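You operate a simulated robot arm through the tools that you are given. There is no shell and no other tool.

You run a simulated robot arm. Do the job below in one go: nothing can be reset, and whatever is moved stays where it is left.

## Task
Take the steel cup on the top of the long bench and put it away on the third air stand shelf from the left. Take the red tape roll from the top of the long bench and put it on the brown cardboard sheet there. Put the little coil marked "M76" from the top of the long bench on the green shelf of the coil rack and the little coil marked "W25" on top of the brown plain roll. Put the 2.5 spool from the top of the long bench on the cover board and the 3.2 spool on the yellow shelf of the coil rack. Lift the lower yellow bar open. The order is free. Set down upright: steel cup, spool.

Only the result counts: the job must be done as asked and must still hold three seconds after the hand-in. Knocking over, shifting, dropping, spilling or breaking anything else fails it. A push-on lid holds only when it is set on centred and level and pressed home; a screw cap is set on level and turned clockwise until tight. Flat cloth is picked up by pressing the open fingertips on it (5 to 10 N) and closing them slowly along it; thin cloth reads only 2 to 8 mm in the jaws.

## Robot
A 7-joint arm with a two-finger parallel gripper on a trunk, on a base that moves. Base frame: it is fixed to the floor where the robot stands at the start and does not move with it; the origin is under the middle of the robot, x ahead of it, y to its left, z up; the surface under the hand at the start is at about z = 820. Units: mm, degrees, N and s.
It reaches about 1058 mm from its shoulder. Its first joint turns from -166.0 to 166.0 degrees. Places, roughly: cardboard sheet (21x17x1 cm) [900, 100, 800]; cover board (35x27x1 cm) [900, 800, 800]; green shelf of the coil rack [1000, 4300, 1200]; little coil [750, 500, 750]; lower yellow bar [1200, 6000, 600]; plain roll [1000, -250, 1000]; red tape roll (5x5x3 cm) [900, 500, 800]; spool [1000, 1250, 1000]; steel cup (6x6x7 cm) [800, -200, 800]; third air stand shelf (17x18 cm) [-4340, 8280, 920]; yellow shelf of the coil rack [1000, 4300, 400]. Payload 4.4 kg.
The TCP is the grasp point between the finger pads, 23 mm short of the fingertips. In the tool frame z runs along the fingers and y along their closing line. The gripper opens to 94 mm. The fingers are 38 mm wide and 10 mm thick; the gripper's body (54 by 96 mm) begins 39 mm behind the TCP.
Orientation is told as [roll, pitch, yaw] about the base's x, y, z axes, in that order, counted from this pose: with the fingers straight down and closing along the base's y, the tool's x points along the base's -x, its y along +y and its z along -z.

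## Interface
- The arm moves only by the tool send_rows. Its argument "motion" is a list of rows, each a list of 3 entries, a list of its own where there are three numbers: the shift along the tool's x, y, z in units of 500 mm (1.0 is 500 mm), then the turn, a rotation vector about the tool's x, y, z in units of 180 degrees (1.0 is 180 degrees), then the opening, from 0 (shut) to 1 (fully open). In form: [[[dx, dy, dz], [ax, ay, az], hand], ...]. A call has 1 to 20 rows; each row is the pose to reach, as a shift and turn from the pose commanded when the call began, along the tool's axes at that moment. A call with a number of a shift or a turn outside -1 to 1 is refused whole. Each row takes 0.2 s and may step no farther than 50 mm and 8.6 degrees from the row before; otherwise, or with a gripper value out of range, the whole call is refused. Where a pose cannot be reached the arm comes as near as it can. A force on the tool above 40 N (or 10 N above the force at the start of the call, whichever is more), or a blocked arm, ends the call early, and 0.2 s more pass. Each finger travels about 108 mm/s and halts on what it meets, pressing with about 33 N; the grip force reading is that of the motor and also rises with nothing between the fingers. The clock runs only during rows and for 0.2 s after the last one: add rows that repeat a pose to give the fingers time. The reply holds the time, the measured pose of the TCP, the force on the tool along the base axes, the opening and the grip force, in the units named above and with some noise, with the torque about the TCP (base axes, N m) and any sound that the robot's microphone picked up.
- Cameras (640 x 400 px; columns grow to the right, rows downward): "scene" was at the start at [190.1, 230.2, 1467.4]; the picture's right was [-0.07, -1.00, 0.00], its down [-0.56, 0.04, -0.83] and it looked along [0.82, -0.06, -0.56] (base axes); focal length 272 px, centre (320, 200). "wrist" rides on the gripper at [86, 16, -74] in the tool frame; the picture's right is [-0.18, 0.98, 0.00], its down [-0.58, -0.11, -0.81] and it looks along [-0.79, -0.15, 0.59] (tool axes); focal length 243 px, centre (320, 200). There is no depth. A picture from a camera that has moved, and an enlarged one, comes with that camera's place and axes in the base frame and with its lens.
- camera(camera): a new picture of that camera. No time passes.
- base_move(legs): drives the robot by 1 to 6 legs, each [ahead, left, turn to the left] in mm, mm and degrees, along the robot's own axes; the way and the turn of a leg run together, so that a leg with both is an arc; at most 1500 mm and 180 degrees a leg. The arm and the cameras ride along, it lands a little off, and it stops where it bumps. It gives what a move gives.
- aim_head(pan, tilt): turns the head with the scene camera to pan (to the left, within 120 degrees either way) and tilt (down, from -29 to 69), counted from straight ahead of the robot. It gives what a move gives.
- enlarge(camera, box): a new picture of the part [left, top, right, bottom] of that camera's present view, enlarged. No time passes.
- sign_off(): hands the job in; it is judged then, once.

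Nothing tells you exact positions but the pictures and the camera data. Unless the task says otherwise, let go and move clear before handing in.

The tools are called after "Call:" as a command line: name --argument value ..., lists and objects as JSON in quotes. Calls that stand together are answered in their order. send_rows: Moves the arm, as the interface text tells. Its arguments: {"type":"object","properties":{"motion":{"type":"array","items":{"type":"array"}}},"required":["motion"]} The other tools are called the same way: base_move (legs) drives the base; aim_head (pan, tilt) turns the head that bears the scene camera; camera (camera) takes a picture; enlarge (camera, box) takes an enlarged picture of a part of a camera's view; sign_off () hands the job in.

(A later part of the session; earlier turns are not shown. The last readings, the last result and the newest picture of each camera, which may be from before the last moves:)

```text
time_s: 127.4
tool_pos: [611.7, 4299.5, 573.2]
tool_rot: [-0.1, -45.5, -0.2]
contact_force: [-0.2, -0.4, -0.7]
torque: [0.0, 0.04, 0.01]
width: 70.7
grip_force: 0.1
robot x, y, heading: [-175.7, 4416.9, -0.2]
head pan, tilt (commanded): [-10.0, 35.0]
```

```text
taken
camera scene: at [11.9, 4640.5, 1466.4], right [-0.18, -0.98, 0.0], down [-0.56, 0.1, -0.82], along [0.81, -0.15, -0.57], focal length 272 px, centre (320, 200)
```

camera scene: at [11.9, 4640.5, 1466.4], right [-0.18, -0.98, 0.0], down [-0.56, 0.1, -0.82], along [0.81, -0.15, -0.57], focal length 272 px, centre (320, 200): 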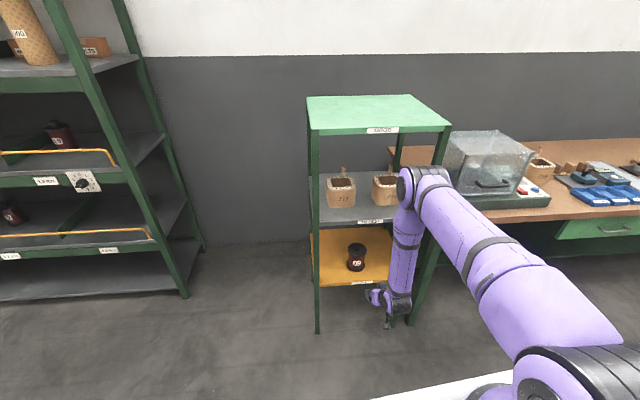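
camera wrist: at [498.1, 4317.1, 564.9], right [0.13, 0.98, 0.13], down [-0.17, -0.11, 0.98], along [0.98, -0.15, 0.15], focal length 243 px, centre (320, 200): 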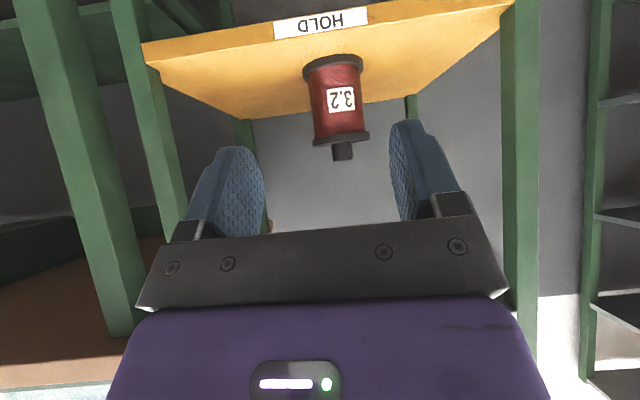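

The 3.2 spool stands upright on the yellow shelf. Next is the yellow bar on the big shelf; I raise the arm and turn the fingers down again, then look at the bars.

Call:
send_rows --motion '[[[-0.06, 0, -0.06], [0, 0, 0], 1], [[-0.12, 0, -0.12], [0, 0, 0], 1], [[-0.18, 0, -0.18], [0, 0, 0], 1], [[-0.24, 0, -0.24], [0, 0, 0], 1], [[-0.3, 0, -0.3], [0, 0, 0], 1], [[-0.36, 0, -0.36], [0, 0, 0], 1], [[-0.42, 0, -0.42], [0, 0, 0], 1], [[-0.48, 0, -0.48], [0, 0, 0], 1], [[-0.54, 0, -0.54], [0, 0, 0], 1], [[-0.6, 0, -0.6], [0, 0, 0], 1], [[-0.66, 0, -0.66], [0, 0, 0], 1], [[-0.72, 0, -0.72], [0, 0, 0], 1], [[-0.78, 0, -0.78], [0, 0, 0], 1], [[-0.84, 0, -0.84], [0, 0, 0], 1]]'

Call:
send_rows --motion '[[[0.04, 0, -0.04], [0, 0.042, 0], 1], [[0.08, 0, -0.08], [0, 0.084, 0], 1], [[0.12, 0, -0.12], [0, 0.126, 0], 1], [[0.16, 0, -0.16], [0, 0.168, 0], 1], [[0.2, 0, -0.2], [0, 0.21, 0], 1], [[0.24, 0, -0.24], [0, 0.25, 0], 1]]'

Call:
aim_head --pan 45 --tilt 25

Call:
camera --camera "scene"

Call:
enlarge --camera "scene" --box '[200, 120, 520, 320]'

```text
time_s: 130.4
tool_pos: [606.6, 4303.3, 1167.4]
tool_rot: [-0.2, -45.6, -0.3]
contact_force: [0.0, 0.2, -0.5]
torque: [-0.02, -0.02, 0.02]
width: 93.7
grip_force: 0.0
robot x, y, heading: [-178.2, 4420.4, -0.3]
head pan, tilt (commanded): [-10.0, 35.0]
```

```text
time_s: 131.8
tool_pos: [439.3, 4303.1, 1167.3]
tool_rot: [-0.1, -0.3, -0.3]
contact_force: [-0.3, -0.3, 0.6]
torque: [0.03, 0.02, 0.02]
width: 94.2
grip_force: 0.1
robot x, y, heading: [-178.8, 4419.9, -0.2]
head pan, tilt (commanded): [-10.0, 35.0]
```

```text
time_s: 133.0
tool_pos: [439.1, 4302.2, 1167.5]
tool_rot: [-0.2, -0.5, -0.3]
contact_force: [0.3, 0.0, 0.4]
torque: [-0.03, -0.03, 0.01]
width: 93.7
grip_force: 0.1
robot x, y, heading: [-177.2, 4417.8, -0.4]
head pan, tilt (commanded): [45.0, 25.0]
```

```text
taken
camera scene: at [-9.3, 4721.0, 1482.1], right [0.7, -0.71, 0.0], down [-0.3, -0.3, -0.91], along [0.65, 0.64, -0.42], focal length 272 px, centre (320, 200)
```

scene: 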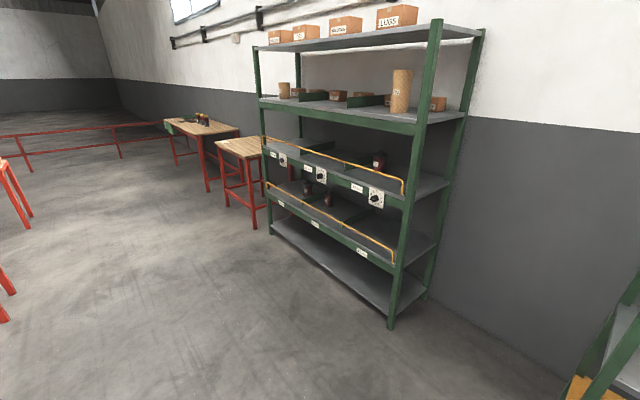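

```text
2.00 times, centred on (360, 220) of scene
camera zoom: at [-9.3, 4721.0, 1482.1], right [0.7, -0.71, 0.0], down [-0.3, -0.3, -0.91], along [0.65, 0.64, -0.42], focal length 544 px, centre (240, 160)
```

zoom: 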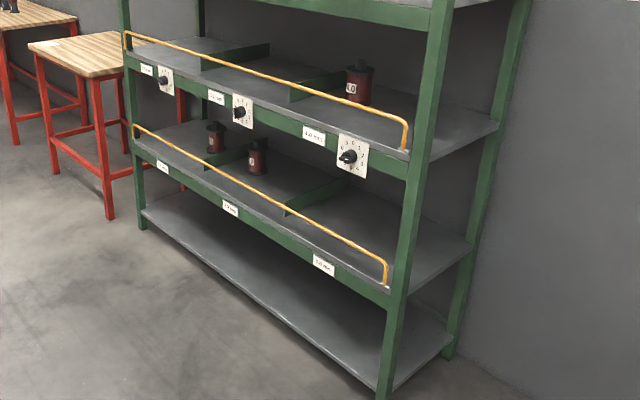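

The lower yellow bar runs along the front of the big shelf at about z 555, from y 5330 to 6717, x about 1200–1320. I drive nearer to see how it is hinged.

Call:
base_move --legs '[[200, 0, 0], [0, 1000, 0]]'

Call:
aim_head --pan 0 --tilt 35

Call:
camera --camera "scene"

Call:
aim_head --pan 35 --tilt 35

Call:
camera --camera "scene"

```text
time_s: 139.3
tool_pos: [653.0, 5273.4, 1166.9]
tool_rot: [-0.1, -0.6, -1.4]
contact_force: [-0.4, -0.1, 0.0]
torque: [0.0, -0.02, -0.02]
width: 93.9
grip_force: 0.0
robot x, y, heading: [40.4, 5406.2, -1.5]
head pan, tilt (commanded): [45.0, 25.0]
```

```text
time_s: 140.5
tool_pos: [653.5, 5274.6, 1167.3]
tool_rot: [-0.1, -0.5, -1.5]
contact_force: [-0.6, 0.3, 0.3]
torque: [0.04, 0.0, 0.0]
width: 94.0
grip_force: 0.0
robot x, y, heading: [38.0, 5403.3, -1.3]
head pan, tilt (commanded): [0.0, 35.0]
```

```text
taken
camera scene: at [234.2, 5635.1, 1466.4], right [-0.02, -1.0, 0.0], down [-0.57, 0.01, -0.82], along [0.82, -0.02, -0.57], focal length 272 px, centre (320, 200)
```

scene: 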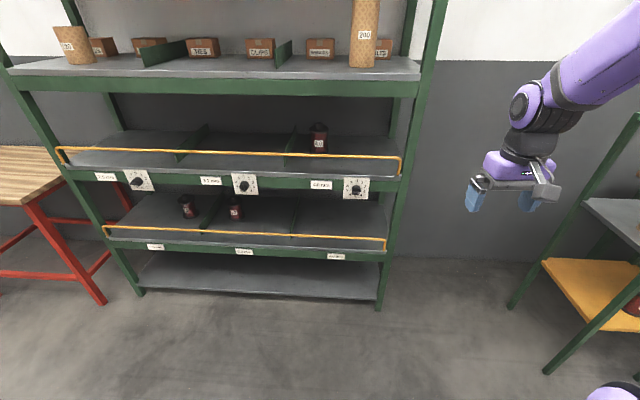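

```text
time_s: 141.5
tool_pos: [653.5, 5273.7, 1165.9]
tool_rot: [-0.1, -0.5, -1.4]
contact_force: [-0.6, -0.3, -0.4]
torque: [0.02, 0.01, 0.02]
width: 94.3
grip_force: 0.1
robot x, y, heading: [39.5, 5406.6, -1.3]
head pan, tilt (commanded): [35.0, 35.0]
```

```text
taken
camera scene: at [219.6, 5685.9, 1466.4], right [0.55, -0.83, 0.0], down [-0.48, -0.32, -0.82], along [0.68, 0.45, -0.57], focal length 272 px, centre (320, 200)
```

scene: 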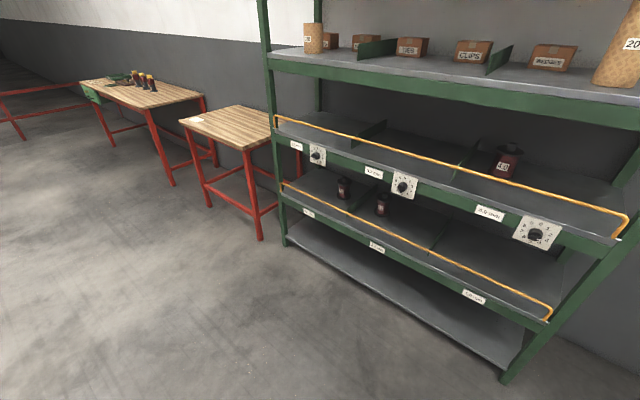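

Call:
enlarge --camera "scene" --box '[480, 190, 640, 290]'

Call:
enlarge --camera "scene" --box '[480, 270, 608, 350]'

Call:
enlarge --camera "scene" --box '[260, 140, 420, 240]'

Call:
aim_head --pan 0 --tilt 35

Call:
enlarge --camera "scene" --box '[290, 140, 418, 260]'

Call:
enlarge --camera "scene" --box '[40, 140, 200, 260]'

```text
4.00 times, centred on (560, 240) of scene
camera zoom: at [219.6, 5685.9, 1466.4], right [0.55, -0.83, 0.0], down [-0.48, -0.32, -0.82], along [0.68, 0.45, -0.57], focal length 1088 px, centre (-640, 40)
```

zoom: 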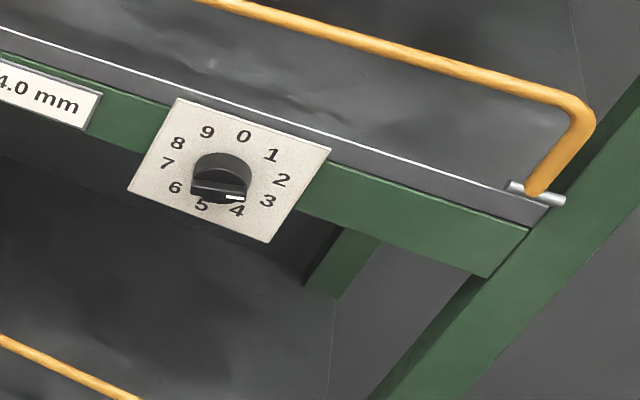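

```text
5.00 times, centred on (544, 310) of scene
camera zoom: at [219.6, 5685.9, 1466.4], right [0.55, -0.83, 0.0], down [-0.48, -0.32, -0.82], along [0.68, 0.45, -0.57], focal length 1360 px, centre (-800, -350)
```

zoom: 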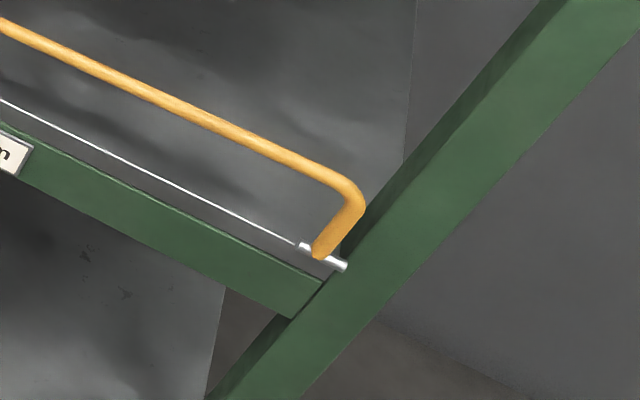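

```text
4.00 times, centred on (340, 190) of scene
camera zoom: at [219.6, 5685.9, 1466.4], right [0.55, -0.83, 0.0], down [-0.48, -0.32, -0.82], along [0.68, 0.45, -0.57], focal length 1088 px, centre (240, 240)
```

zoom: 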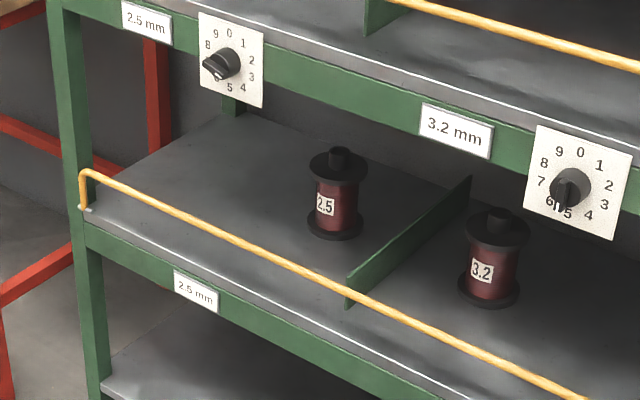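

```text
time_s: 142.5
tool_pos: [653.4, 5274.4, 1166.8]
tool_rot: [-0.1, -0.4, -1.3]
contact_force: [0.1, -0.3, -0.2]
torque: [-0.01, 0.04, 0.02]
width: 94.2
grip_force: 0.0
robot x, y, heading: [36.2, 5400.9, -1.6]
head pan, tilt (commanded): [0.0, 35.0]
```

```text
3.33 times, centred on (354, 200) of scene
camera zoom: at [234.2, 5635.1, 1466.4], right [-0.02, -1.0, 0.0], down [-0.57, 0.01, -0.82], along [0.82, -0.02, -0.57], focal length 907 px, centre (207, 200)
```

zoom: 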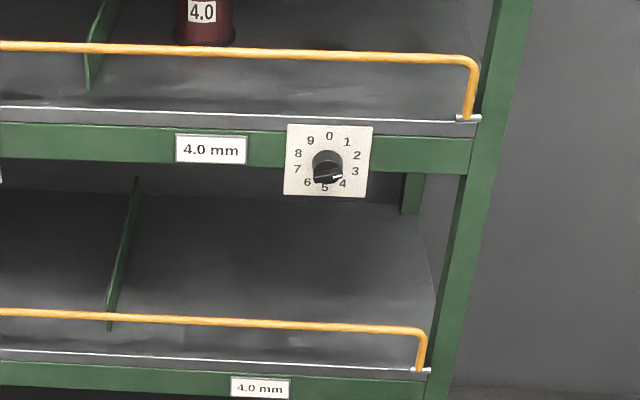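

```text
3.33 times, centred on (120, 200) of scene
camera zoom: at [234.2, 5635.1, 1466.4], right [-0.02, -1.0, 0.0], down [-0.57, 0.01, -0.82], along [0.82, -0.02, -0.57], focal length 907 px, centre (987, 200)
```

zoom: 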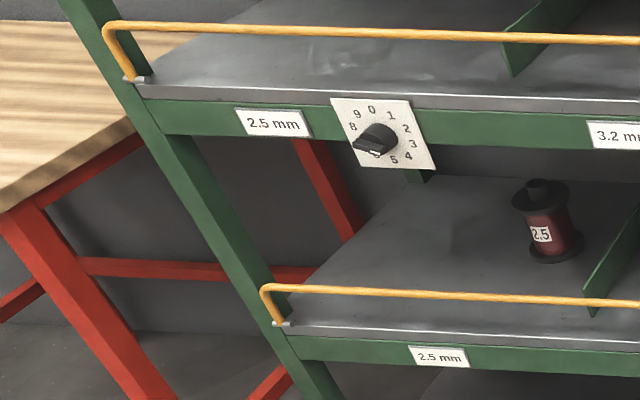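

The bar is a bail: a rod about 70 mm above silver hinge pins at both ends (right pin near (1155, 5309, 518)), so it swings about a line along the shelf front. I align the base with the shelf and move to its empty right section.

Call:
base_move --legs '[[0, 0, -3.7], [0, 330, 0]]'

Call:
aim_head --pan 0 --tilt 40

Call:
camera --camera "scene"

Call:
enlarge --camera "scene" --box '[360, 140, 520, 240]'

```text
time_s: 145.1
tool_pos: [673.5, 5563.9, 1167.5]
tool_rot: [-0.1, -0.5, -5.0]
contact_force: [-0.9, -1.1, -0.4]
torque: [-0.01, 0.0, 0.01]
width: 94.0
grip_force: 0.1
robot x, y, heading: [63.7, 5731.4, -4.9]
head pan, tilt (commanded): [0.0, 35.0]
```

```text
time_s: 145.8
tool_pos: [673.8, 5562.5, 1167.8]
tool_rot: [-0.1, -0.5, -5.1]
contact_force: [-0.4, -1.0, 0.5]
torque: [-0.03, -0.02, 0.0]
width: 94.1
grip_force: 0.1
robot x, y, heading: [67.7, 5731.9, -5.4]
head pan, tilt (commanded): [0.0, 40.0]
```

```text
taken
camera scene: at [274.5, 5950.7, 1458.9], right [-0.09, -1.0, 0.0], down [-0.64, 0.06, -0.77], along [0.76, -0.07, -0.64], focal length 272 px, centre (320, 200)
```

scene: 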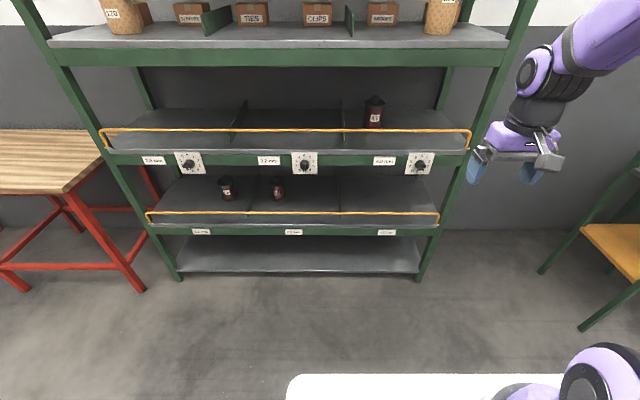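

```text
4.00 times, centred on (440, 190) of scene
camera zoom: at [274.5, 5950.7, 1458.9], right [-0.09, -1.0, 0.0], down [-0.64, 0.06, -0.77], along [0.76, -0.07, -0.64], focal length 1088 px, centre (-160, 240)
```

zoom: 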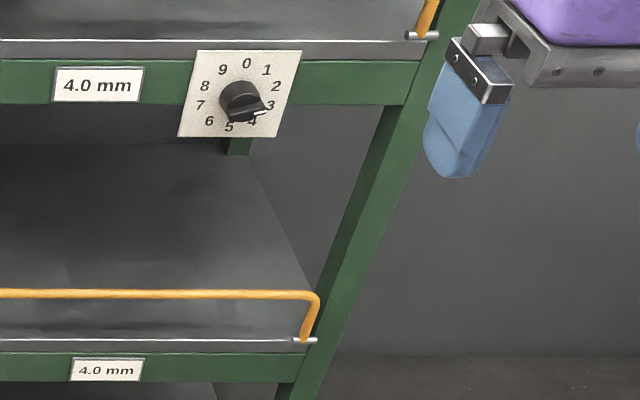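

The bars are now square to my view. I turn the hand 90° about its axis so it closes across the bar, then pitch it 45° forward.

Call:
send_rows --motion '[[[0, 0, 0], [0, 0, 0.0455], 0.6], [[0, 0, 0], [0, 0, 0.091], 0.6], [[0, 0, 0], [0, 0, 0.1365], 0.6], [[0, 0, 0], [0, 0, 0.182], 0.6], [[0, 0, 0], [0, 0, 0.2275], 0.6], [[0, 0, 0], [0, 0, 0.273], 0.6], [[0, 0, 0], [0, 0, 0.3185], 0.6], [[0, 0, 0], [0, 0, 0.364], 0.6], [[0, 0, 0], [0, 0, 0.4095], 0.6], [[0, 0, 0], [0, 0, 0.455], 0.6], [[0, 0, 0], [0, 0, 0.5], 0.6]]'

Call:
send_rows --motion '[[[0, 0, 0], [-0.042, 0, 0], 0.6], [[0, 0, 0], [-0.084, 0, 0], 0.6], [[0, 0, 0], [-0.126, 0, 0], 0.6], [[0, 0, 0], [-0.168, 0, 0], 0.6], [[0, 0, 0], [-0.21, 0, 0], 0.6], [[0, 0, 0], [-0.25, 0, 0], 0.6]]'

Call:
camera --camera "wrist"

Call:
camera --camera "scene"

```text
time_s: 148.2
tool_pos: [674.1, 5565.6, 1167.4]
tool_rot: [0.4, -0.1, -95.0]
contact_force: [-0.1, 0.7, -0.6]
torque: [0.02, 0.03, 0.01]
width: 56.4
grip_force: 0.0
robot x, y, heading: [68.3, 5733.2, -5.1]
head pan, tilt (commanded): [0.0, 40.0]
```

```text
time_s: 149.8
tool_pos: [667.8, 5483.3, 1193.0]
tool_rot: [42.8, -0.8, -105.9]
contact_force: [-0.4, -0.8, 0.5]
torque: [0.01, 0.0, 0.01]
width: 56.4
grip_force: 0.0
out of reach, approached as far as the arm can: row 5, 6
robot x, y, heading: [68.9, 5731.2, -4.9]
head pan, tilt (commanded): [0.0, 40.0]
stopped in row 6: the arm was blocked; the commanded pose is now the measured one
```

```text
taken
camera wrist: at [653.5, 5578.9, 1258.3], right [0.64, -0.37, 0.67], down [-0.76, -0.38, 0.52], along [0.06, -0.85, -0.52], focal length 243 px, centre (320, 200)
```

wrist: 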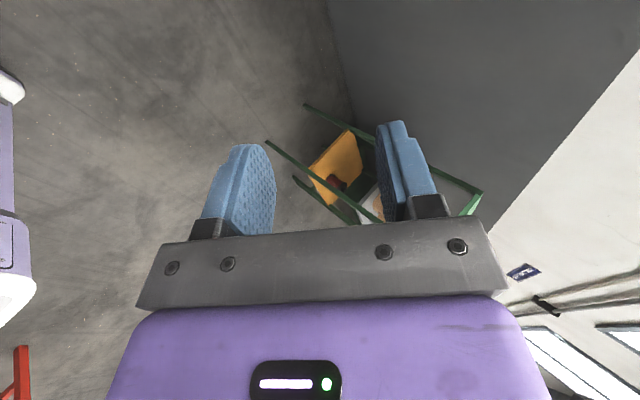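

```text
taken
camera scene: at [274.0, 5950.7, 1458.9], right [-0.09, -1.0, 0.0], down [-0.64, 0.06, -0.77], along [0.76, -0.07, -0.64], focal length 272 px, centre (320, 200)
```

scene: 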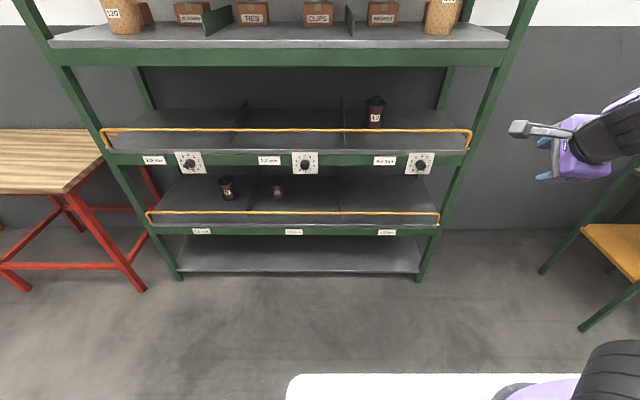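

That orientation is at a joint limit. I undo the pitch, keep the turned hand and use its sideways view to see how the bar's end leg leans.

Call:
send_rows --motion '[[[0, 0, 0], [0.04, 0, 0], 0.6], [[0, 0, 0], [0.08, 0, 0], 0.6], [[0, 0, 0], [0.12, 0, 0], 0.6], [[0, 0, 0], [0.16, 0, 0], 0.6], [[0, 0, 0], [0.2, 0, 0], 0.6], [[0, 0, 0], [0.238, 0, 0], 0.6]]'

Call:
send_rows --motion '[[[0, 0.0, 0], [0, 0, -0.03], 0.6], [[0, 0.0, 0], [0, 0, -0.058], 0.6]]'

```text
time_s: 151.2
tool_pos: [667.0, 5483.7, 1195.2]
tool_rot: [-0.2, -0.9, -106.0]
contact_force: [-0.1, -0.3, -0.2]
torque: [0.01, -0.03, 0.0]
width: 56.3
grip_force: 0.1
out of reach, approached as far as the arm can: row 1
robot x, y, heading: [66.8, 5728.0, -5.0]
head pan, tilt (commanded): [0.0, 40.0]
```

```text
time_s: 151.8
tool_pos: [668.2, 5484.2, 1193.4]
tool_rot: [-0.1, -0.8, -95.4]
contact_force: [-0.4, 0.4, 0.1]
torque: [0.01, -0.01, 0.01]
width: 56.5
grip_force: 0.0
robot x, y, heading: [66.9, 5730.6, -4.8]
head pan, tilt (commanded): [0.0, 40.0]
```

I move the hand forward and down in front of the shelf, keeping a safe distance, to look sideways along the bar.

Call:
send_rows --motion '[[[0.007, 0.085, 0], [0, 0, 0], 0.6], [[0.014, 0.17, 0], [0, 0, 0], 0.6], [[0.021, 0.255, 0], [0, 0, 0], 0.6], [[0.028, 0.34, 0], [0, 0, 0], 0.6], [[0.035, 0.425, 0], [0, 0, 0], 0.6], [[0.042, 0.51, 0], [0, 0, 0], 0.6], [[0.049, 0.595, 0], [0, 0, 0], 0.6], [[0.056, 0.681, 0], [0, 0, 0], 0.6], [[0.056, 0.681, 0.09], [0, 0, 0], 0.6], [[0.056, 0.681, 0.18], [0, 0, 0], 0.6], [[0.056, 0.681, 0.27], [0, 0, 0], 0.6], [[0.056, 0.681, 0.36], [0, 0, 0], 0.6], [[0.056, 0.681, 0.45], [0, 0, 0], 0.6], [[0.056, 0.681, 0.54], [0, 0, 0], 0.6], [[0.056, 0.681, 0.63], [0, 0, 0], 0.6], [[0.056, 0.681, 0.72], [0, 0, 0], 0.6], [[0.056, 0.681, 0.81], [0, 0, 0], 0.6], [[0.056, 0.681, 0.9], [0, 0, 0], 0.6], [[0.056, 0.681, 0.946], [0, 0, 0], 0.6]]'

Call:
camera --camera "wrist"

Call:
camera --camera "scene"

```text
time_s: 155.8
tool_pos: [1006.0, 5472.1, 718.8]
tool_rot: [-0.2, -0.8, -95.4]
contact_force: [0.7, 1.0, 1.1]
torque: [-0.01, -0.04, 0.02]
width: 56.3
grip_force: 0.1
robot x, y, heading: [68.0, 5731.3, -4.6]
head pan, tilt (commanded): [0.0, 40.0]
```

```text
taken
camera wrist: at [1029.7, 5558.3, 792.3], right [0.96, -0.28, 0.0], down [-0.16, -0.56, 0.81], along [-0.23, -0.78, -0.58], focal length 243 px, centre (320, 200)
```

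wrist: 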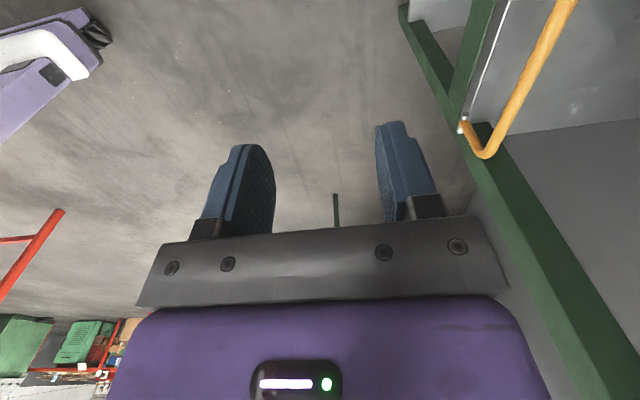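

```text
taken
camera scene: at [273.9, 5951.2, 1458.9], right [-0.09, -1.0, 0.0], down [-0.64, 0.06, -0.77], along [0.76, -0.07, -0.64], focal length 272 px, centre (320, 200)
```

scene: 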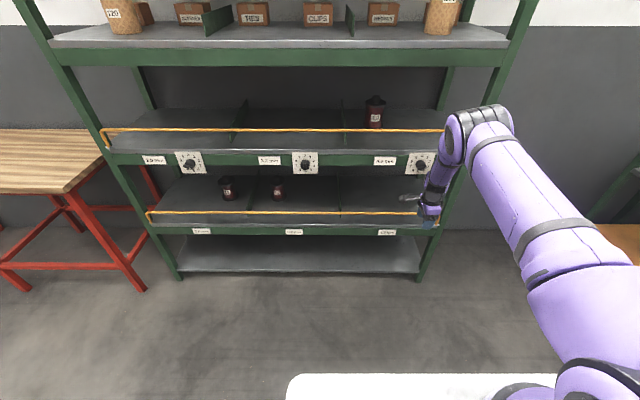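

Call:
enlarge --camera "wrist" --box '[416, 60, 576, 160]'

Call:
enlarge --camera "wrist" --box '[440, 105, 520, 165]'

```text
4.00 times, centred on (496, 110) of wrist
camera zoom: at [1029.7, 5558.3, 792.3], right [0.96, -0.28, 0.0], down [-0.16, -0.56, 0.81], along [-0.23, -0.78, -0.58], focal length 970 px, centre (-384, 560)
```

zoom: 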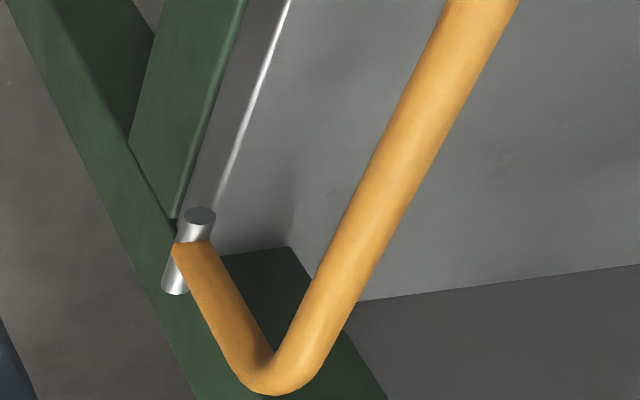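

```text
6.67 times, centred on (480, 135) of wrist
camera zoom: at [1029.7, 5558.3, 792.3], right [0.96, -0.28, 0.0], down [-0.16, -0.56, 0.81], along [-0.23, -0.78, -0.58], focal length 1618 px, centre (-747, 633)
```

zoom: 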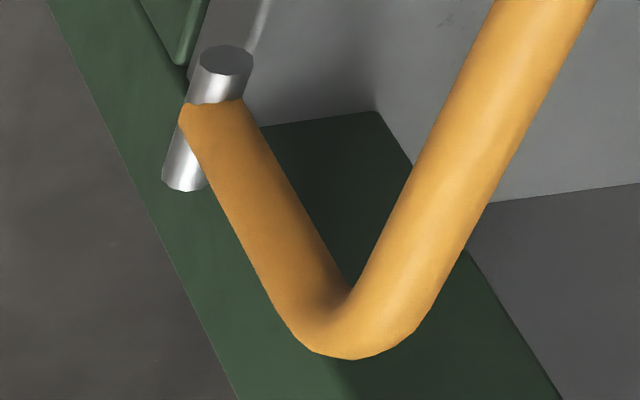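

The end leg stands upright with the rod about 55 mm above the pin, so the bar must swing outward and down from its pins. I return the hand to the normal yaw and pitch it 45° so I can hook the bar from behind.

Call:
send_rows --motion '[[[0, -0.09, -0.02], [0, 0, 0], 0.3], [[0, -0.18, -0.04], [0, 0, 0], 0.1], [[0, -0.27, -0.08], [0, 0, 0], 0], [[0, -0.36, -0.12], [0, 0, 0], 0], [[0, -0.44, -0.16], [0, 0, 0], 0], [[0, -0.44, -0.16], [0, 0, -0.0455], 0], [[0, -0.44, -0.16], [0, 0, -0.091], 0], [[0, -0.44, -0.16], [0, 0, -0.1365], 0], [[0, -0.44, -0.16], [0, 0, -0.182], 0], [[0, -0.44, -0.16], [0, 0, -0.2275], 0], [[0, -0.44, -0.16], [0, 0, -0.273], 0], [[0, -0.44, -0.16], [0, 0, -0.3185], 0], [[0, -0.44, -0.16], [0, 0, -0.364], 0], [[0, -0.44, -0.16], [0, 0, -0.4095], 0], [[0, -0.44, -0.16], [0, 0, -0.455], 0], [[0, -0.44, -0.16], [0, 0, -0.5], 0]]'

Call:
send_rows --motion '[[[0, 0, 0], [0, -0.042, 0], 0], [[0, 0, 0], [0, -0.084, 0], 0], [[0, 0, 0], [0, -0.126, 0], 0], [[0, 0, 0], [0, -0.168, 0], 0], [[0, 0, 0], [0, -0.21, 0], 0], [[0, 0, 0], [0, -0.25, 0], 0]]'

Call:
camera --camera "wrist"

Call:
camera --camera "scene"

```text
time_s: 159.2
tool_pos: [788.0, 5495.1, 798.8]
tool_rot: [-0.8, 0.2, -5.5]
contact_force: [0.4, 0.4, 0.0]
torque: [0.01, 0.02, -0.04]
width: 0.1
grip_force: 33.2
robot x, y, heading: [68.4, 5729.5, -5.0]
head pan, tilt (commanded): [0.0, 40.0]
```

```text
time_s: 160.6
tool_pos: [789.7, 5497.9, 798.7]
tool_rot: [-1.1, -44.9, -4.7]
contact_force: [0.4, 0.1, -0.2]
torque: [0.02, 0.0, -0.01]
width: 0.3
grip_force: 32.6
robot x, y, heading: [70.2, 5730.8, -4.6]
head pan, tilt (commanded): [0.0, 40.0]
```

```text
taken
camera wrist: at [677.1, 5523.5, 791.1], right [0.22, 0.97, 0.12], down [-0.17, -0.08, 0.98], along [0.96, -0.24, 0.14], focal length 243 px, centre (320, 200)
```

wrist: 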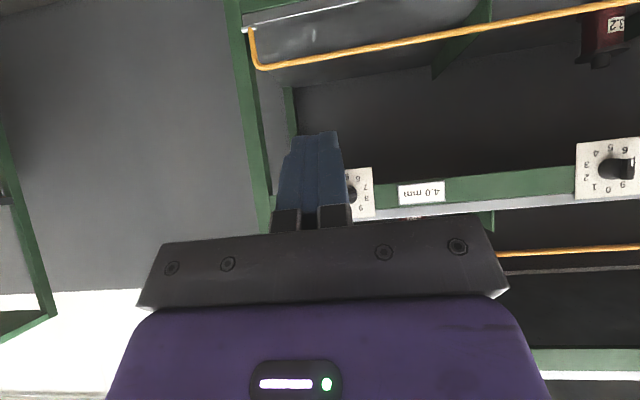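

```text
taken
camera scene: at [274.1, 5951.2, 1458.8], right [-0.09, -1.0, 0.0], down [-0.64, 0.06, -0.77], along [0.76, -0.07, -0.64], focal length 272 px, centre (320, 200)
```

scene: 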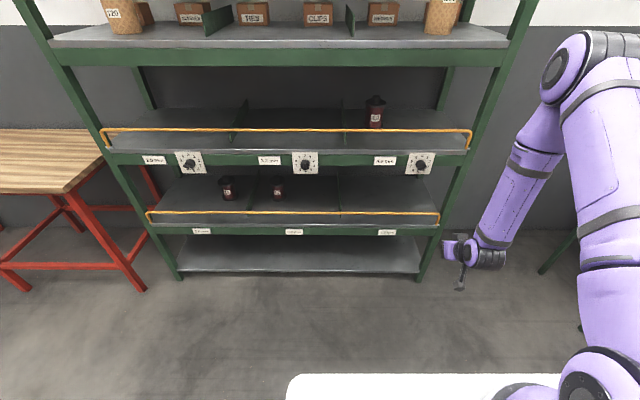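

I bring the closed fingers over and behind the bar at about y 5560, where the shelf is empty.

Call:
send_rows --motion '[[[-0.0258, 0.018, 0.075], [0, 0, 0], 0], [[-0.0515, 0.036, 0.15], [0, 0, 0], 0], [[-0.0773, 0.054, 0.225], [0, 0, 0], 0], [[-0.103, 0.072, 0.3], [0, 0, 0], 0], [[-0.129, 0.09, 0.375], [0, 0, 0], 0], [[-0.1545, 0.108, 0.45], [0, 0, 0], 0], [[-0.18, 0.126, 0.525], [0, 0, 0], 0], [[-0.206, 0.144, 0.599], [0, 0, 0], 0], [[-0.249, 0.156, 0.656], [0, 0, 0], 0], [[-0.292, 0.169, 0.713], [0, 0, 0], 0], [[-0.335, 0.181, 0.77], [0, 0, 0], 0], [[-0.378, 0.193, 0.827], [0, 0, 0], 0], [[-0.378, 0.193, 0.827], [0, 0, 0], 0]]'

Call:
camera --camera "wrist"

Call:
enlarge --camera "scene" --box '[300, 140, 500, 265]'

```text
time_s: 163.4
tool_pos: [1207.5, 5550.9, 640.3]
tool_rot: [-1.2, -44.7, -4.7]
contact_force: [-0.2, 0.1, 0.4]
torque: [-0.01, -0.01, -0.01]
width: 0.0
grip_force: 32.7
out of reach, approached as far as the arm can: row 12, 13
robot x, y, heading: [69.7, 5731.4, -5.0]
head pan, tilt (commanded): [0.0, 40.0]
```

```text
taken
camera wrist: at [1094.7, 5577.3, 633.1], right [0.22, 0.97, 0.12], down [-0.16, -0.08, 0.98], along [0.96, -0.24, 0.14], focal length 243 px, centre (320, 200)
```

wrist: 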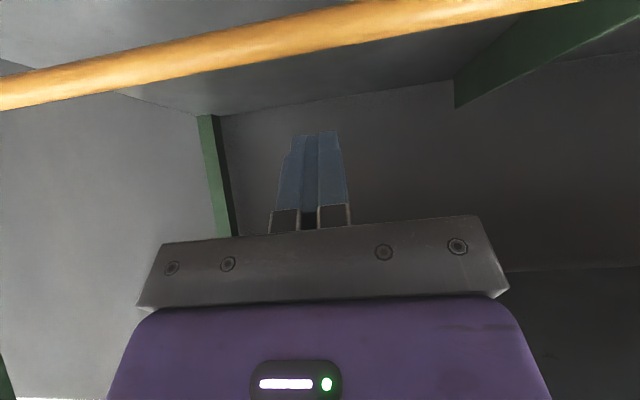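

```text
3.20 times, centred on (400, 202) of scene
camera zoom: at [274.2, 5951.2, 1458.8], right [-0.09, -1.0, 0.0], down [-0.64, 0.06, -0.77], along [0.76, -0.07, -0.64], focal length 870 px, centre (64, 192)
```

zoom: 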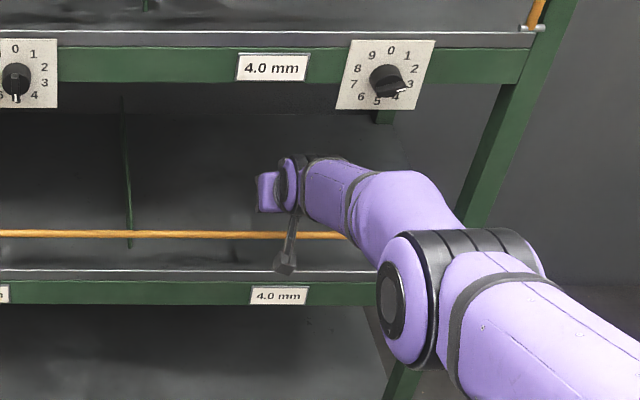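

I am at the end of reach, so I draw the hand back, advance the base 130 mm and approach again.

Call:
send_rows --motion '[[[0.06, 0, -0.06], [0, 0, 0], 0], [[0.12, 0, -0.12], [0, 0, 0], 0], [[0.18, 0, -0.18], [0, 0, 0], 0], [[0.24, 0, -0.24], [0, 0, 0], 0], [[0.24, 0, -0.24], [0, 0, 0], 0]]'

Call:
base_move --legs '[[130, 0, 0]]'

Call:
camera --camera "wrist"

```text
time_s: 164.6
tool_pos: [1037.8, 5565.9, 639.3]
tool_rot: [-1.0, -44.8, -4.6]
contact_force: [0.5, -1.3, 0.5]
torque: [0.01, 0.02, 0.03]
width: 0.1
grip_force: 33.3
robot x, y, heading: [66.3, 5732.0, -4.8]
head pan, tilt (commanded): [0.0, 40.0]
```

```text
time_s: 165.9
tool_pos: [1172.2, 5559.9, 640.2]
tool_rot: [-1.1, -44.8, -4.4]
contact_force: [-0.4, -1.1, -0.3]
torque: [0.02, 0.01, -0.01]
width: 0.2
grip_force: 32.5
robot x, y, heading: [198.3, 5722.6, -4.8]
head pan, tilt (commanded): [0.0, 40.0]
```

```text
taken
camera wrist: at [1058.7, 5586.8, 631.7], right [0.22, 0.97, 0.12], down [-0.16, -0.08, 0.98], along [0.96, -0.23, 0.14], focal length 243 px, centre (320, 200)
```

wrist: 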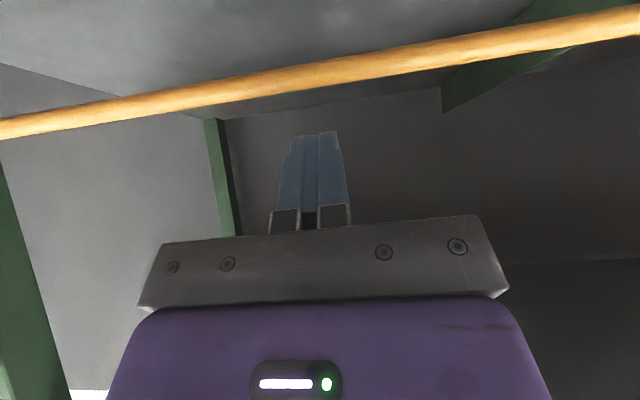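

The bar is about 6 mm clear below the fingers. I go forward past it and lower the fingertips behind it.

Call:
send_rows --motion '[[[-0.032, 0, 0.032], [0, 0, 0], 0], [[-0.064, 0, 0.064], [0, 0, 0], 0], [[-0.0395, 0, 0.0885], [0, 0, 0], 0], [[-0.015, 0, 0.113], [0, 0, 0], 0], [[-0.015, 0, 0.113], [0, 0, 0], 0]]'

Call:
camera --camera "wrist"

Call:
enlarge --camera "scene" --box '[300, 140, 500, 265]'

```text
time_s: 167.1
tool_pos: [1217.8, 5556.3, 604.3]
tool_rot: [-1.0, -44.8, -4.4]
contact_force: [-0.1, 0.3, -0.1]
torque: [0.06, -0.02, 0.01]
width: 0.0
grip_force: 32.9
robot x, y, heading: [200.9, 5718.4, -4.7]
head pan, tilt (commanded): [0.0, 40.0]
```

```text
taken
camera wrist: at [1104.2, 5582.2, 595.5], right [0.22, 0.97, 0.12], down [-0.16, -0.08, 0.98], along [0.96, -0.23, 0.14], focal length 243 px, centre (320, 200)
```

wrist: 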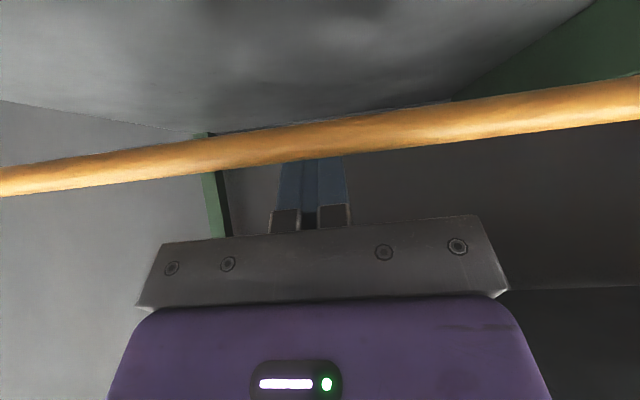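

```text
3.20 times, centred on (400, 202) of scene
camera zoom: at [404.8, 5941.0, 1458.8], right [-0.08, -1.0, 0.0], down [-0.64, 0.05, -0.77], along [0.76, -0.06, -0.64], focal length 870 px, centre (64, 192)
```

zoom: 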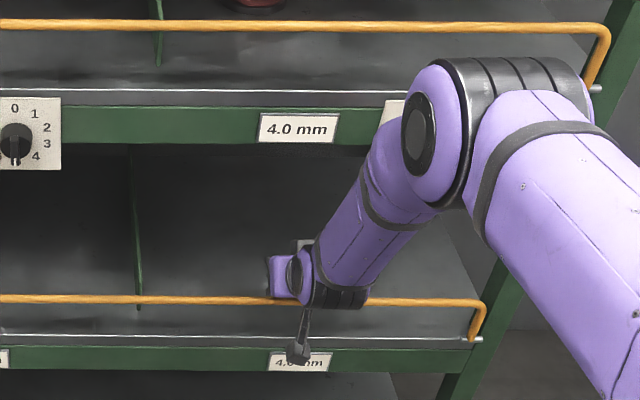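

The fingertips are behind the bar. I pull back slowly and watch the force.

Call:
send_rows --motion '[[[0.008, 0, -0.008], [0, 0, 0], 0], [[0.016, 0, -0.016], [0, 0, 0], 0], [[0.024, 0, -0.024], [0, 0, 0], 0], [[0.032, 0, -0.032], [0, 0, 0], 0], [[0.04, 0, -0.04], [0, 0, 0], 0], [[0.048, 0, -0.048], [0, 0, 0], 0], [[0.048, 0, -0.048], [0, 0, 0], 0]]'

Call:
camera --camera "wrist"

Call:
enlarge --camera "scene" --box '[300, 140, 500, 265]'

```text
time_s: 168.7
tool_pos: [1182.3, 5559.3, 604.7]
tool_rot: [-1.1, -44.8, -4.4]
contact_force: [-0.4, 0.0, 0.5]
torque: [-0.03, -0.01, 0.0]
width: 0.0
grip_force: 32.5
robot x, y, heading: [197.0, 5719.7, -4.6]
head pan, tilt (commanded): [0.0, 40.0]
```

```text
taken
camera wrist: at [1070.0, 5585.0, 596.3], right [0.22, 0.97, 0.12], down [-0.16, -0.08, 0.98], along [0.96, -0.23, 0.14], focal length 243 px, centre (320, 200)
```

wrist: 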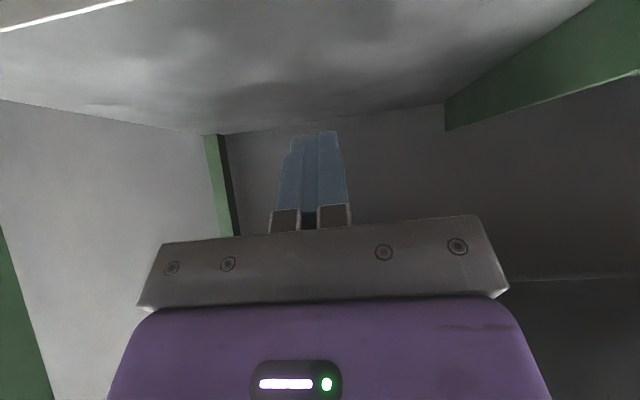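

```text
3.20 times, centred on (400, 202) of scene
camera zoom: at [404.9, 5941.0, 1458.8], right [-0.08, -1.0, 0.0], down [-0.64, 0.05, -0.77], along [0.76, -0.06, -0.64], focal length 870 px, centre (64, 192)
```

zoom: 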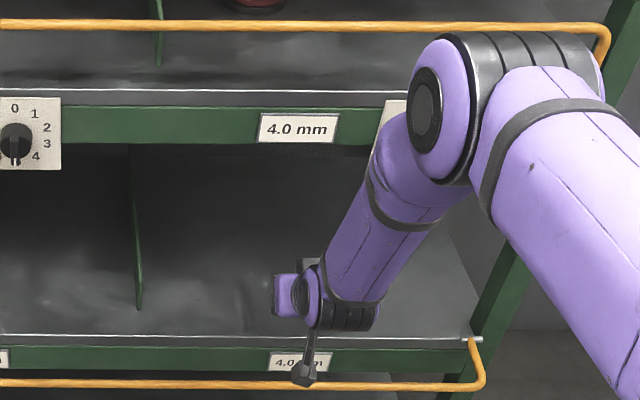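

The bar has swung out and hangs down in front of the shelf: it is open. I back the hand straight out and look at it.

Call:
send_rows --motion '[[[0.055, 0, -0.065], [0, 0, 0], 0], [[0.11, 0, -0.13], [0, 0, 0], 0], [[0.165, 0, -0.195], [0, 0, 0], 0], [[0.22, 0, -0.26], [0, 0, 0], 0], [[0.275, 0, -0.325], [0, 0, 0], 0], [[0.33, 0, -0.39], [0, 0, 0], 0], [[0.385, 0, -0.455], [0, 0, 0], 0], [[0.44, 0, -0.52], [0, 0, 0], 0]]'

Call:
camera --camera "wrist"

Call:
camera --camera "scene"

Call:
enlarge --camera "scene" --box '[70, 140, 270, 265]'

```text
time_s: 170.5
tool_pos: [847.5, 5590.4, 634.7]
tool_rot: [-1.1, -44.8, -4.3]
contact_force: [-0.2, -0.3, 0.4]
torque: [0.0, -0.01, 0.0]
width: 0.1
grip_force: 33.4
robot x, y, heading: [202.7, 5722.8, -4.8]
head pan, tilt (commanded): [0.0, 40.0]
```

```text
taken
camera wrist: at [734.4, 5616.6, 626.3], right [0.22, 0.97, 0.12], down [-0.16, -0.08, 0.98], along [0.96, -0.23, 0.14], focal length 243 px, centre (320, 200)
```

wrist: 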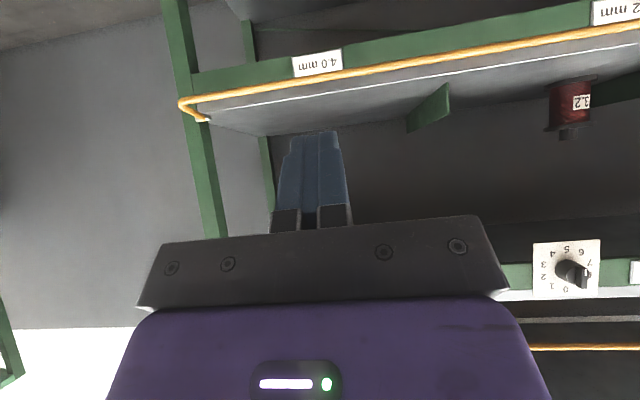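

```text
taken
camera scene: at [404.9, 5941.1, 1458.8], right [-0.08, -1.0, 0.0], down [-0.64, 0.05, -0.77], along [0.76, -0.06, -0.64], focal length 272 px, centre (320, 200)
```

scene: 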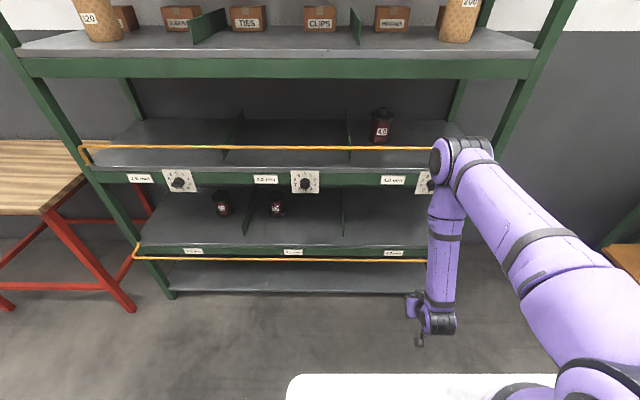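

```text
3.20 times, centred on (170, 202) of scene
camera zoom: at [404.9, 5941.1, 1458.8], right [-0.08, -1.0, 0.0], down [-0.64, 0.05, -0.77], along [0.76, -0.06, -0.64], focal length 870 px, centre (800, 192)
```

zoom: 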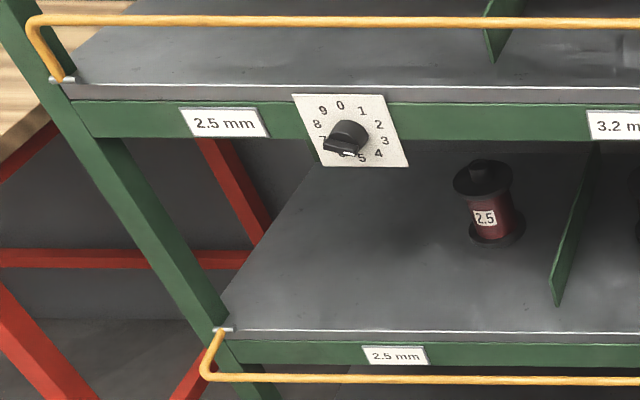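

The bar rests out in front, near-horizontal, seemingly at its stop. I press it gently from above to be sure it is fully open.

Call:
send_rows --motion '[[[-0.049, 0.001, 0.0775], [0, 0, 0], 0], [[-0.098, 0.002, 0.155], [0, 0, 0], 0], [[-0.1475, 0.003, 0.2325], [0, 0, 0], 0], [[-0.197, 0.005, 0.31], [0, 0, 0], 0], [[-0.246, 0.006, 0.3875], [0, 0, 0], 0], [[-0.295, 0.007, 0.465], [0, 0, 0], 0], [[-0.295, 0.007, 0.465], [0, 0, 0], 0]]'

Call:
camera --camera "wrist"

Call:
enlarge --camera "scene" --box '[300, 180, 500, 305]'

```text
time_s: 172.1
tool_pos: [1112.7, 5571.5, 574.0]
tool_rot: [-1.1, -44.8, -4.4]
contact_force: [0.8, 0.2, 0.4]
torque: [0.0, -0.02, -0.03]
width: 0.0
grip_force: 32.9
robot x, y, heading: [200.1, 5719.5, -4.7]
head pan, tilt (commanded): [0.0, 40.0]
```

```text
taken
camera wrist: at [999.2, 5597.5, 565.3], right [0.22, 0.97, 0.12], down [-0.16, -0.08, 0.98], along [0.96, -0.23, 0.14], focal length 243 px, centre (320, 200)
```

wrist: 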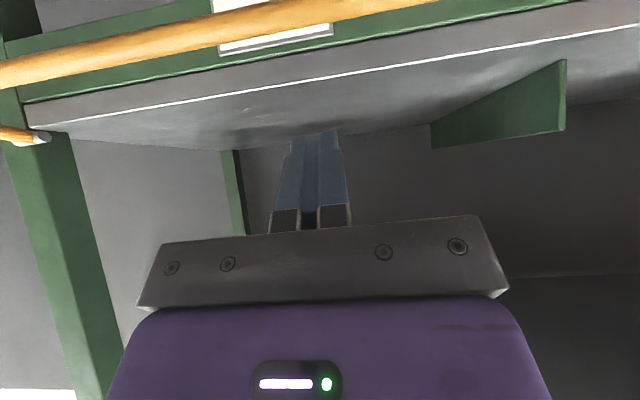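

```text
3.20 times, centred on (400, 242) of scene
camera zoom: at [404.8, 5941.0, 1458.8], right [-0.08, -1.0, 0.0], down [-0.64, 0.05, -0.77], along [0.76, -0.06, -0.64], focal length 870 px, centre (64, 64)
```

zoom: 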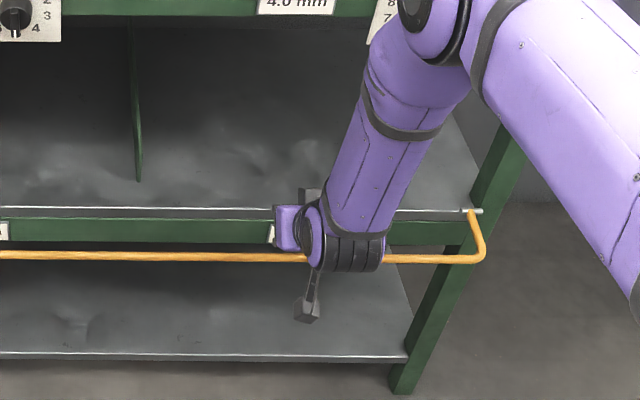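

Call:
send_rows --motion '[[[0.014, 0, 0.014], [0, 0, 0], 0], [[0.028, 0, 0.028], [0, 0, 0], 0], [[0.04, 0, 0.04], [0, 0, 0], 0], [[0.046, 0, 0.046], [0, 0, 0], 0], [[0.052, 0, 0.052], [0, 0, 0], 0], [[0.058, 0, 0.058], [0, 0, 0], 0], [[0.064, 0, 0.064], [0, 0, 0], 0], [[0.07, 0, 0.07], [0, 0, 0], 0]]'

Call:
enlarge --camera "scene" --box '[300, 180, 500, 305]'

```text
time_s: 173.9
tool_pos: [1117.5, 5567.6, 528.0]
tool_rot: [-1.0, -45.6, -4.5]
contact_force: [1.8, 0.2, 3.2]
torque: [-0.01, -0.04, 0.0]
width: 0.1
grip_force: 32.9
robot x, y, heading: [198.6, 5717.1, -4.5]
head pan, tilt (commanded): [0.0, 40.0]
stopped in row 8: the force on the tool passed its limit at 48 N (the readings are from after the stop); the commanded pose is now the measured one
```

```text
3.20 times, centred on (400, 242) of scene
camera zoom: at [404.9, 5941.1, 1458.8], right [-0.08, -1.0, 0.0], down [-0.64, 0.05, -0.77], along [0.76, -0.06, -0.64], focal length 870 px, centre (64, 64)
```

zoom: 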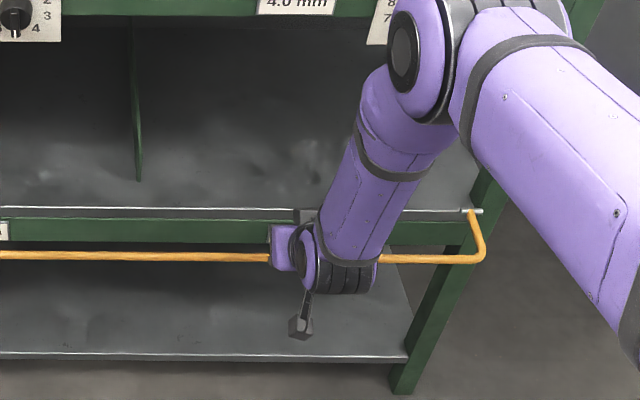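

The bar is firm against its stop, so it is fully open. I back away, raise the arm and turn the fingers down for the trip back to the bench.

Call:
send_rows --motion '[[[-0.03, 0, -0.03], [0, 0, 0], 0], [[-0.08, 0, -0.08], [0, 0, 0], 0], [[-0.02, 0, -0.14], [0, 0, 0], 0], [[0.04, 0, -0.2], [0, 0, 0], 0], [[0.1, 0, -0.26], [0, 0, 0], 0], [[0.16, 0, -0.32], [0, 0, 0], 0], [[0.22, 0, -0.38], [0, 0, 0], 0], [[0.28, 0, -0.44], [0, 0, 0], 0], [[0.28, 0, -0.52], [0, 0, 0], 0.5], [[0.24, 0, -0.58], [0, 0, 0], 0.5], [[0.18, 0, -0.64], [0, 0, 0], 0.5], [[0.12, 0, -0.7], [0, 0, 0], 0.5], [[0.06, 0, -0.76], [0, 0, 0], 0.5], [[0.0, 0, -0.82], [0, 0, 0], 0.5], [[-0.06, 0, -0.88], [0, 0, 0], 0.5], [[-0.12, 0, -0.94], [0, 0, 0], 0.5], [[-0.18, 0, -0.99], [0, 0, 0], 0.5]]'

Call:
send_rows --motion '[[[0, 0, 0], [0, 0.042, 0], 1], [[0, 0, 0], [0, 0.084, 0], 1], [[0, 0, 0], [0, 0.126, 0], 1], [[0, 0, 0], [0, 0.168, 0], 1], [[0, 0, 0], [0, 0.21, 0], 1], [[0, 0, 0], [0, 0.25, 0], 1]]'

Call:
camera --camera "scene"

```text
time_s: 177.6
tool_pos: [868.8, 5602.8, 923.9]
tool_rot: [-1.1, -45.4, -4.4]
contact_force: [0.4, -0.2, 0.1]
torque: [0.0, 0.01, 0.03]
width: 46.9
grip_force: 0.1
out of reach, approached as far as the arm can: row 15, 16, 17
robot x, y, heading: [195.2, 5720.2, -4.6]
head pan, tilt (commanded): [0.0, 40.0]
```

```text
time_s: 178.9
tool_pos: [870.0, 5599.3, 927.0]
tool_rot: [-0.8, -0.5, -5.2]
contact_force: [-1.7, 0.0, 0.9]
torque: [-0.02, -0.03, 0.02]
width: 94.1
grip_force: 0.1
robot x, y, heading: [199.6, 5722.6, -5.1]
head pan, tilt (commanded): [0.0, 40.0]
```

```text
taken
camera scene: at [404.7, 5941.1, 1458.8], right [-0.08, -1.0, 0.0], down [-0.64, 0.05, -0.77], along [0.76, -0.06, -0.64], focal length 272 px, centre (320, 200)
```

scene: 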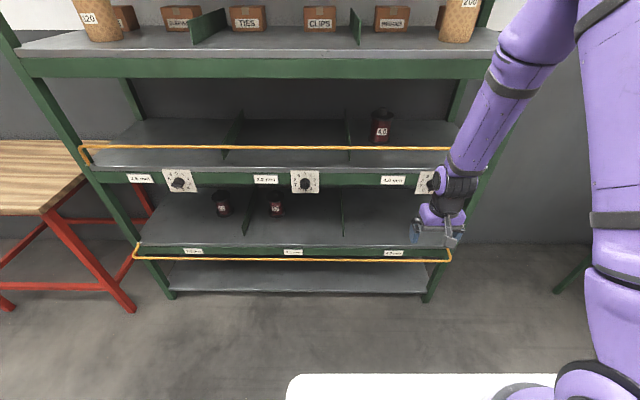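

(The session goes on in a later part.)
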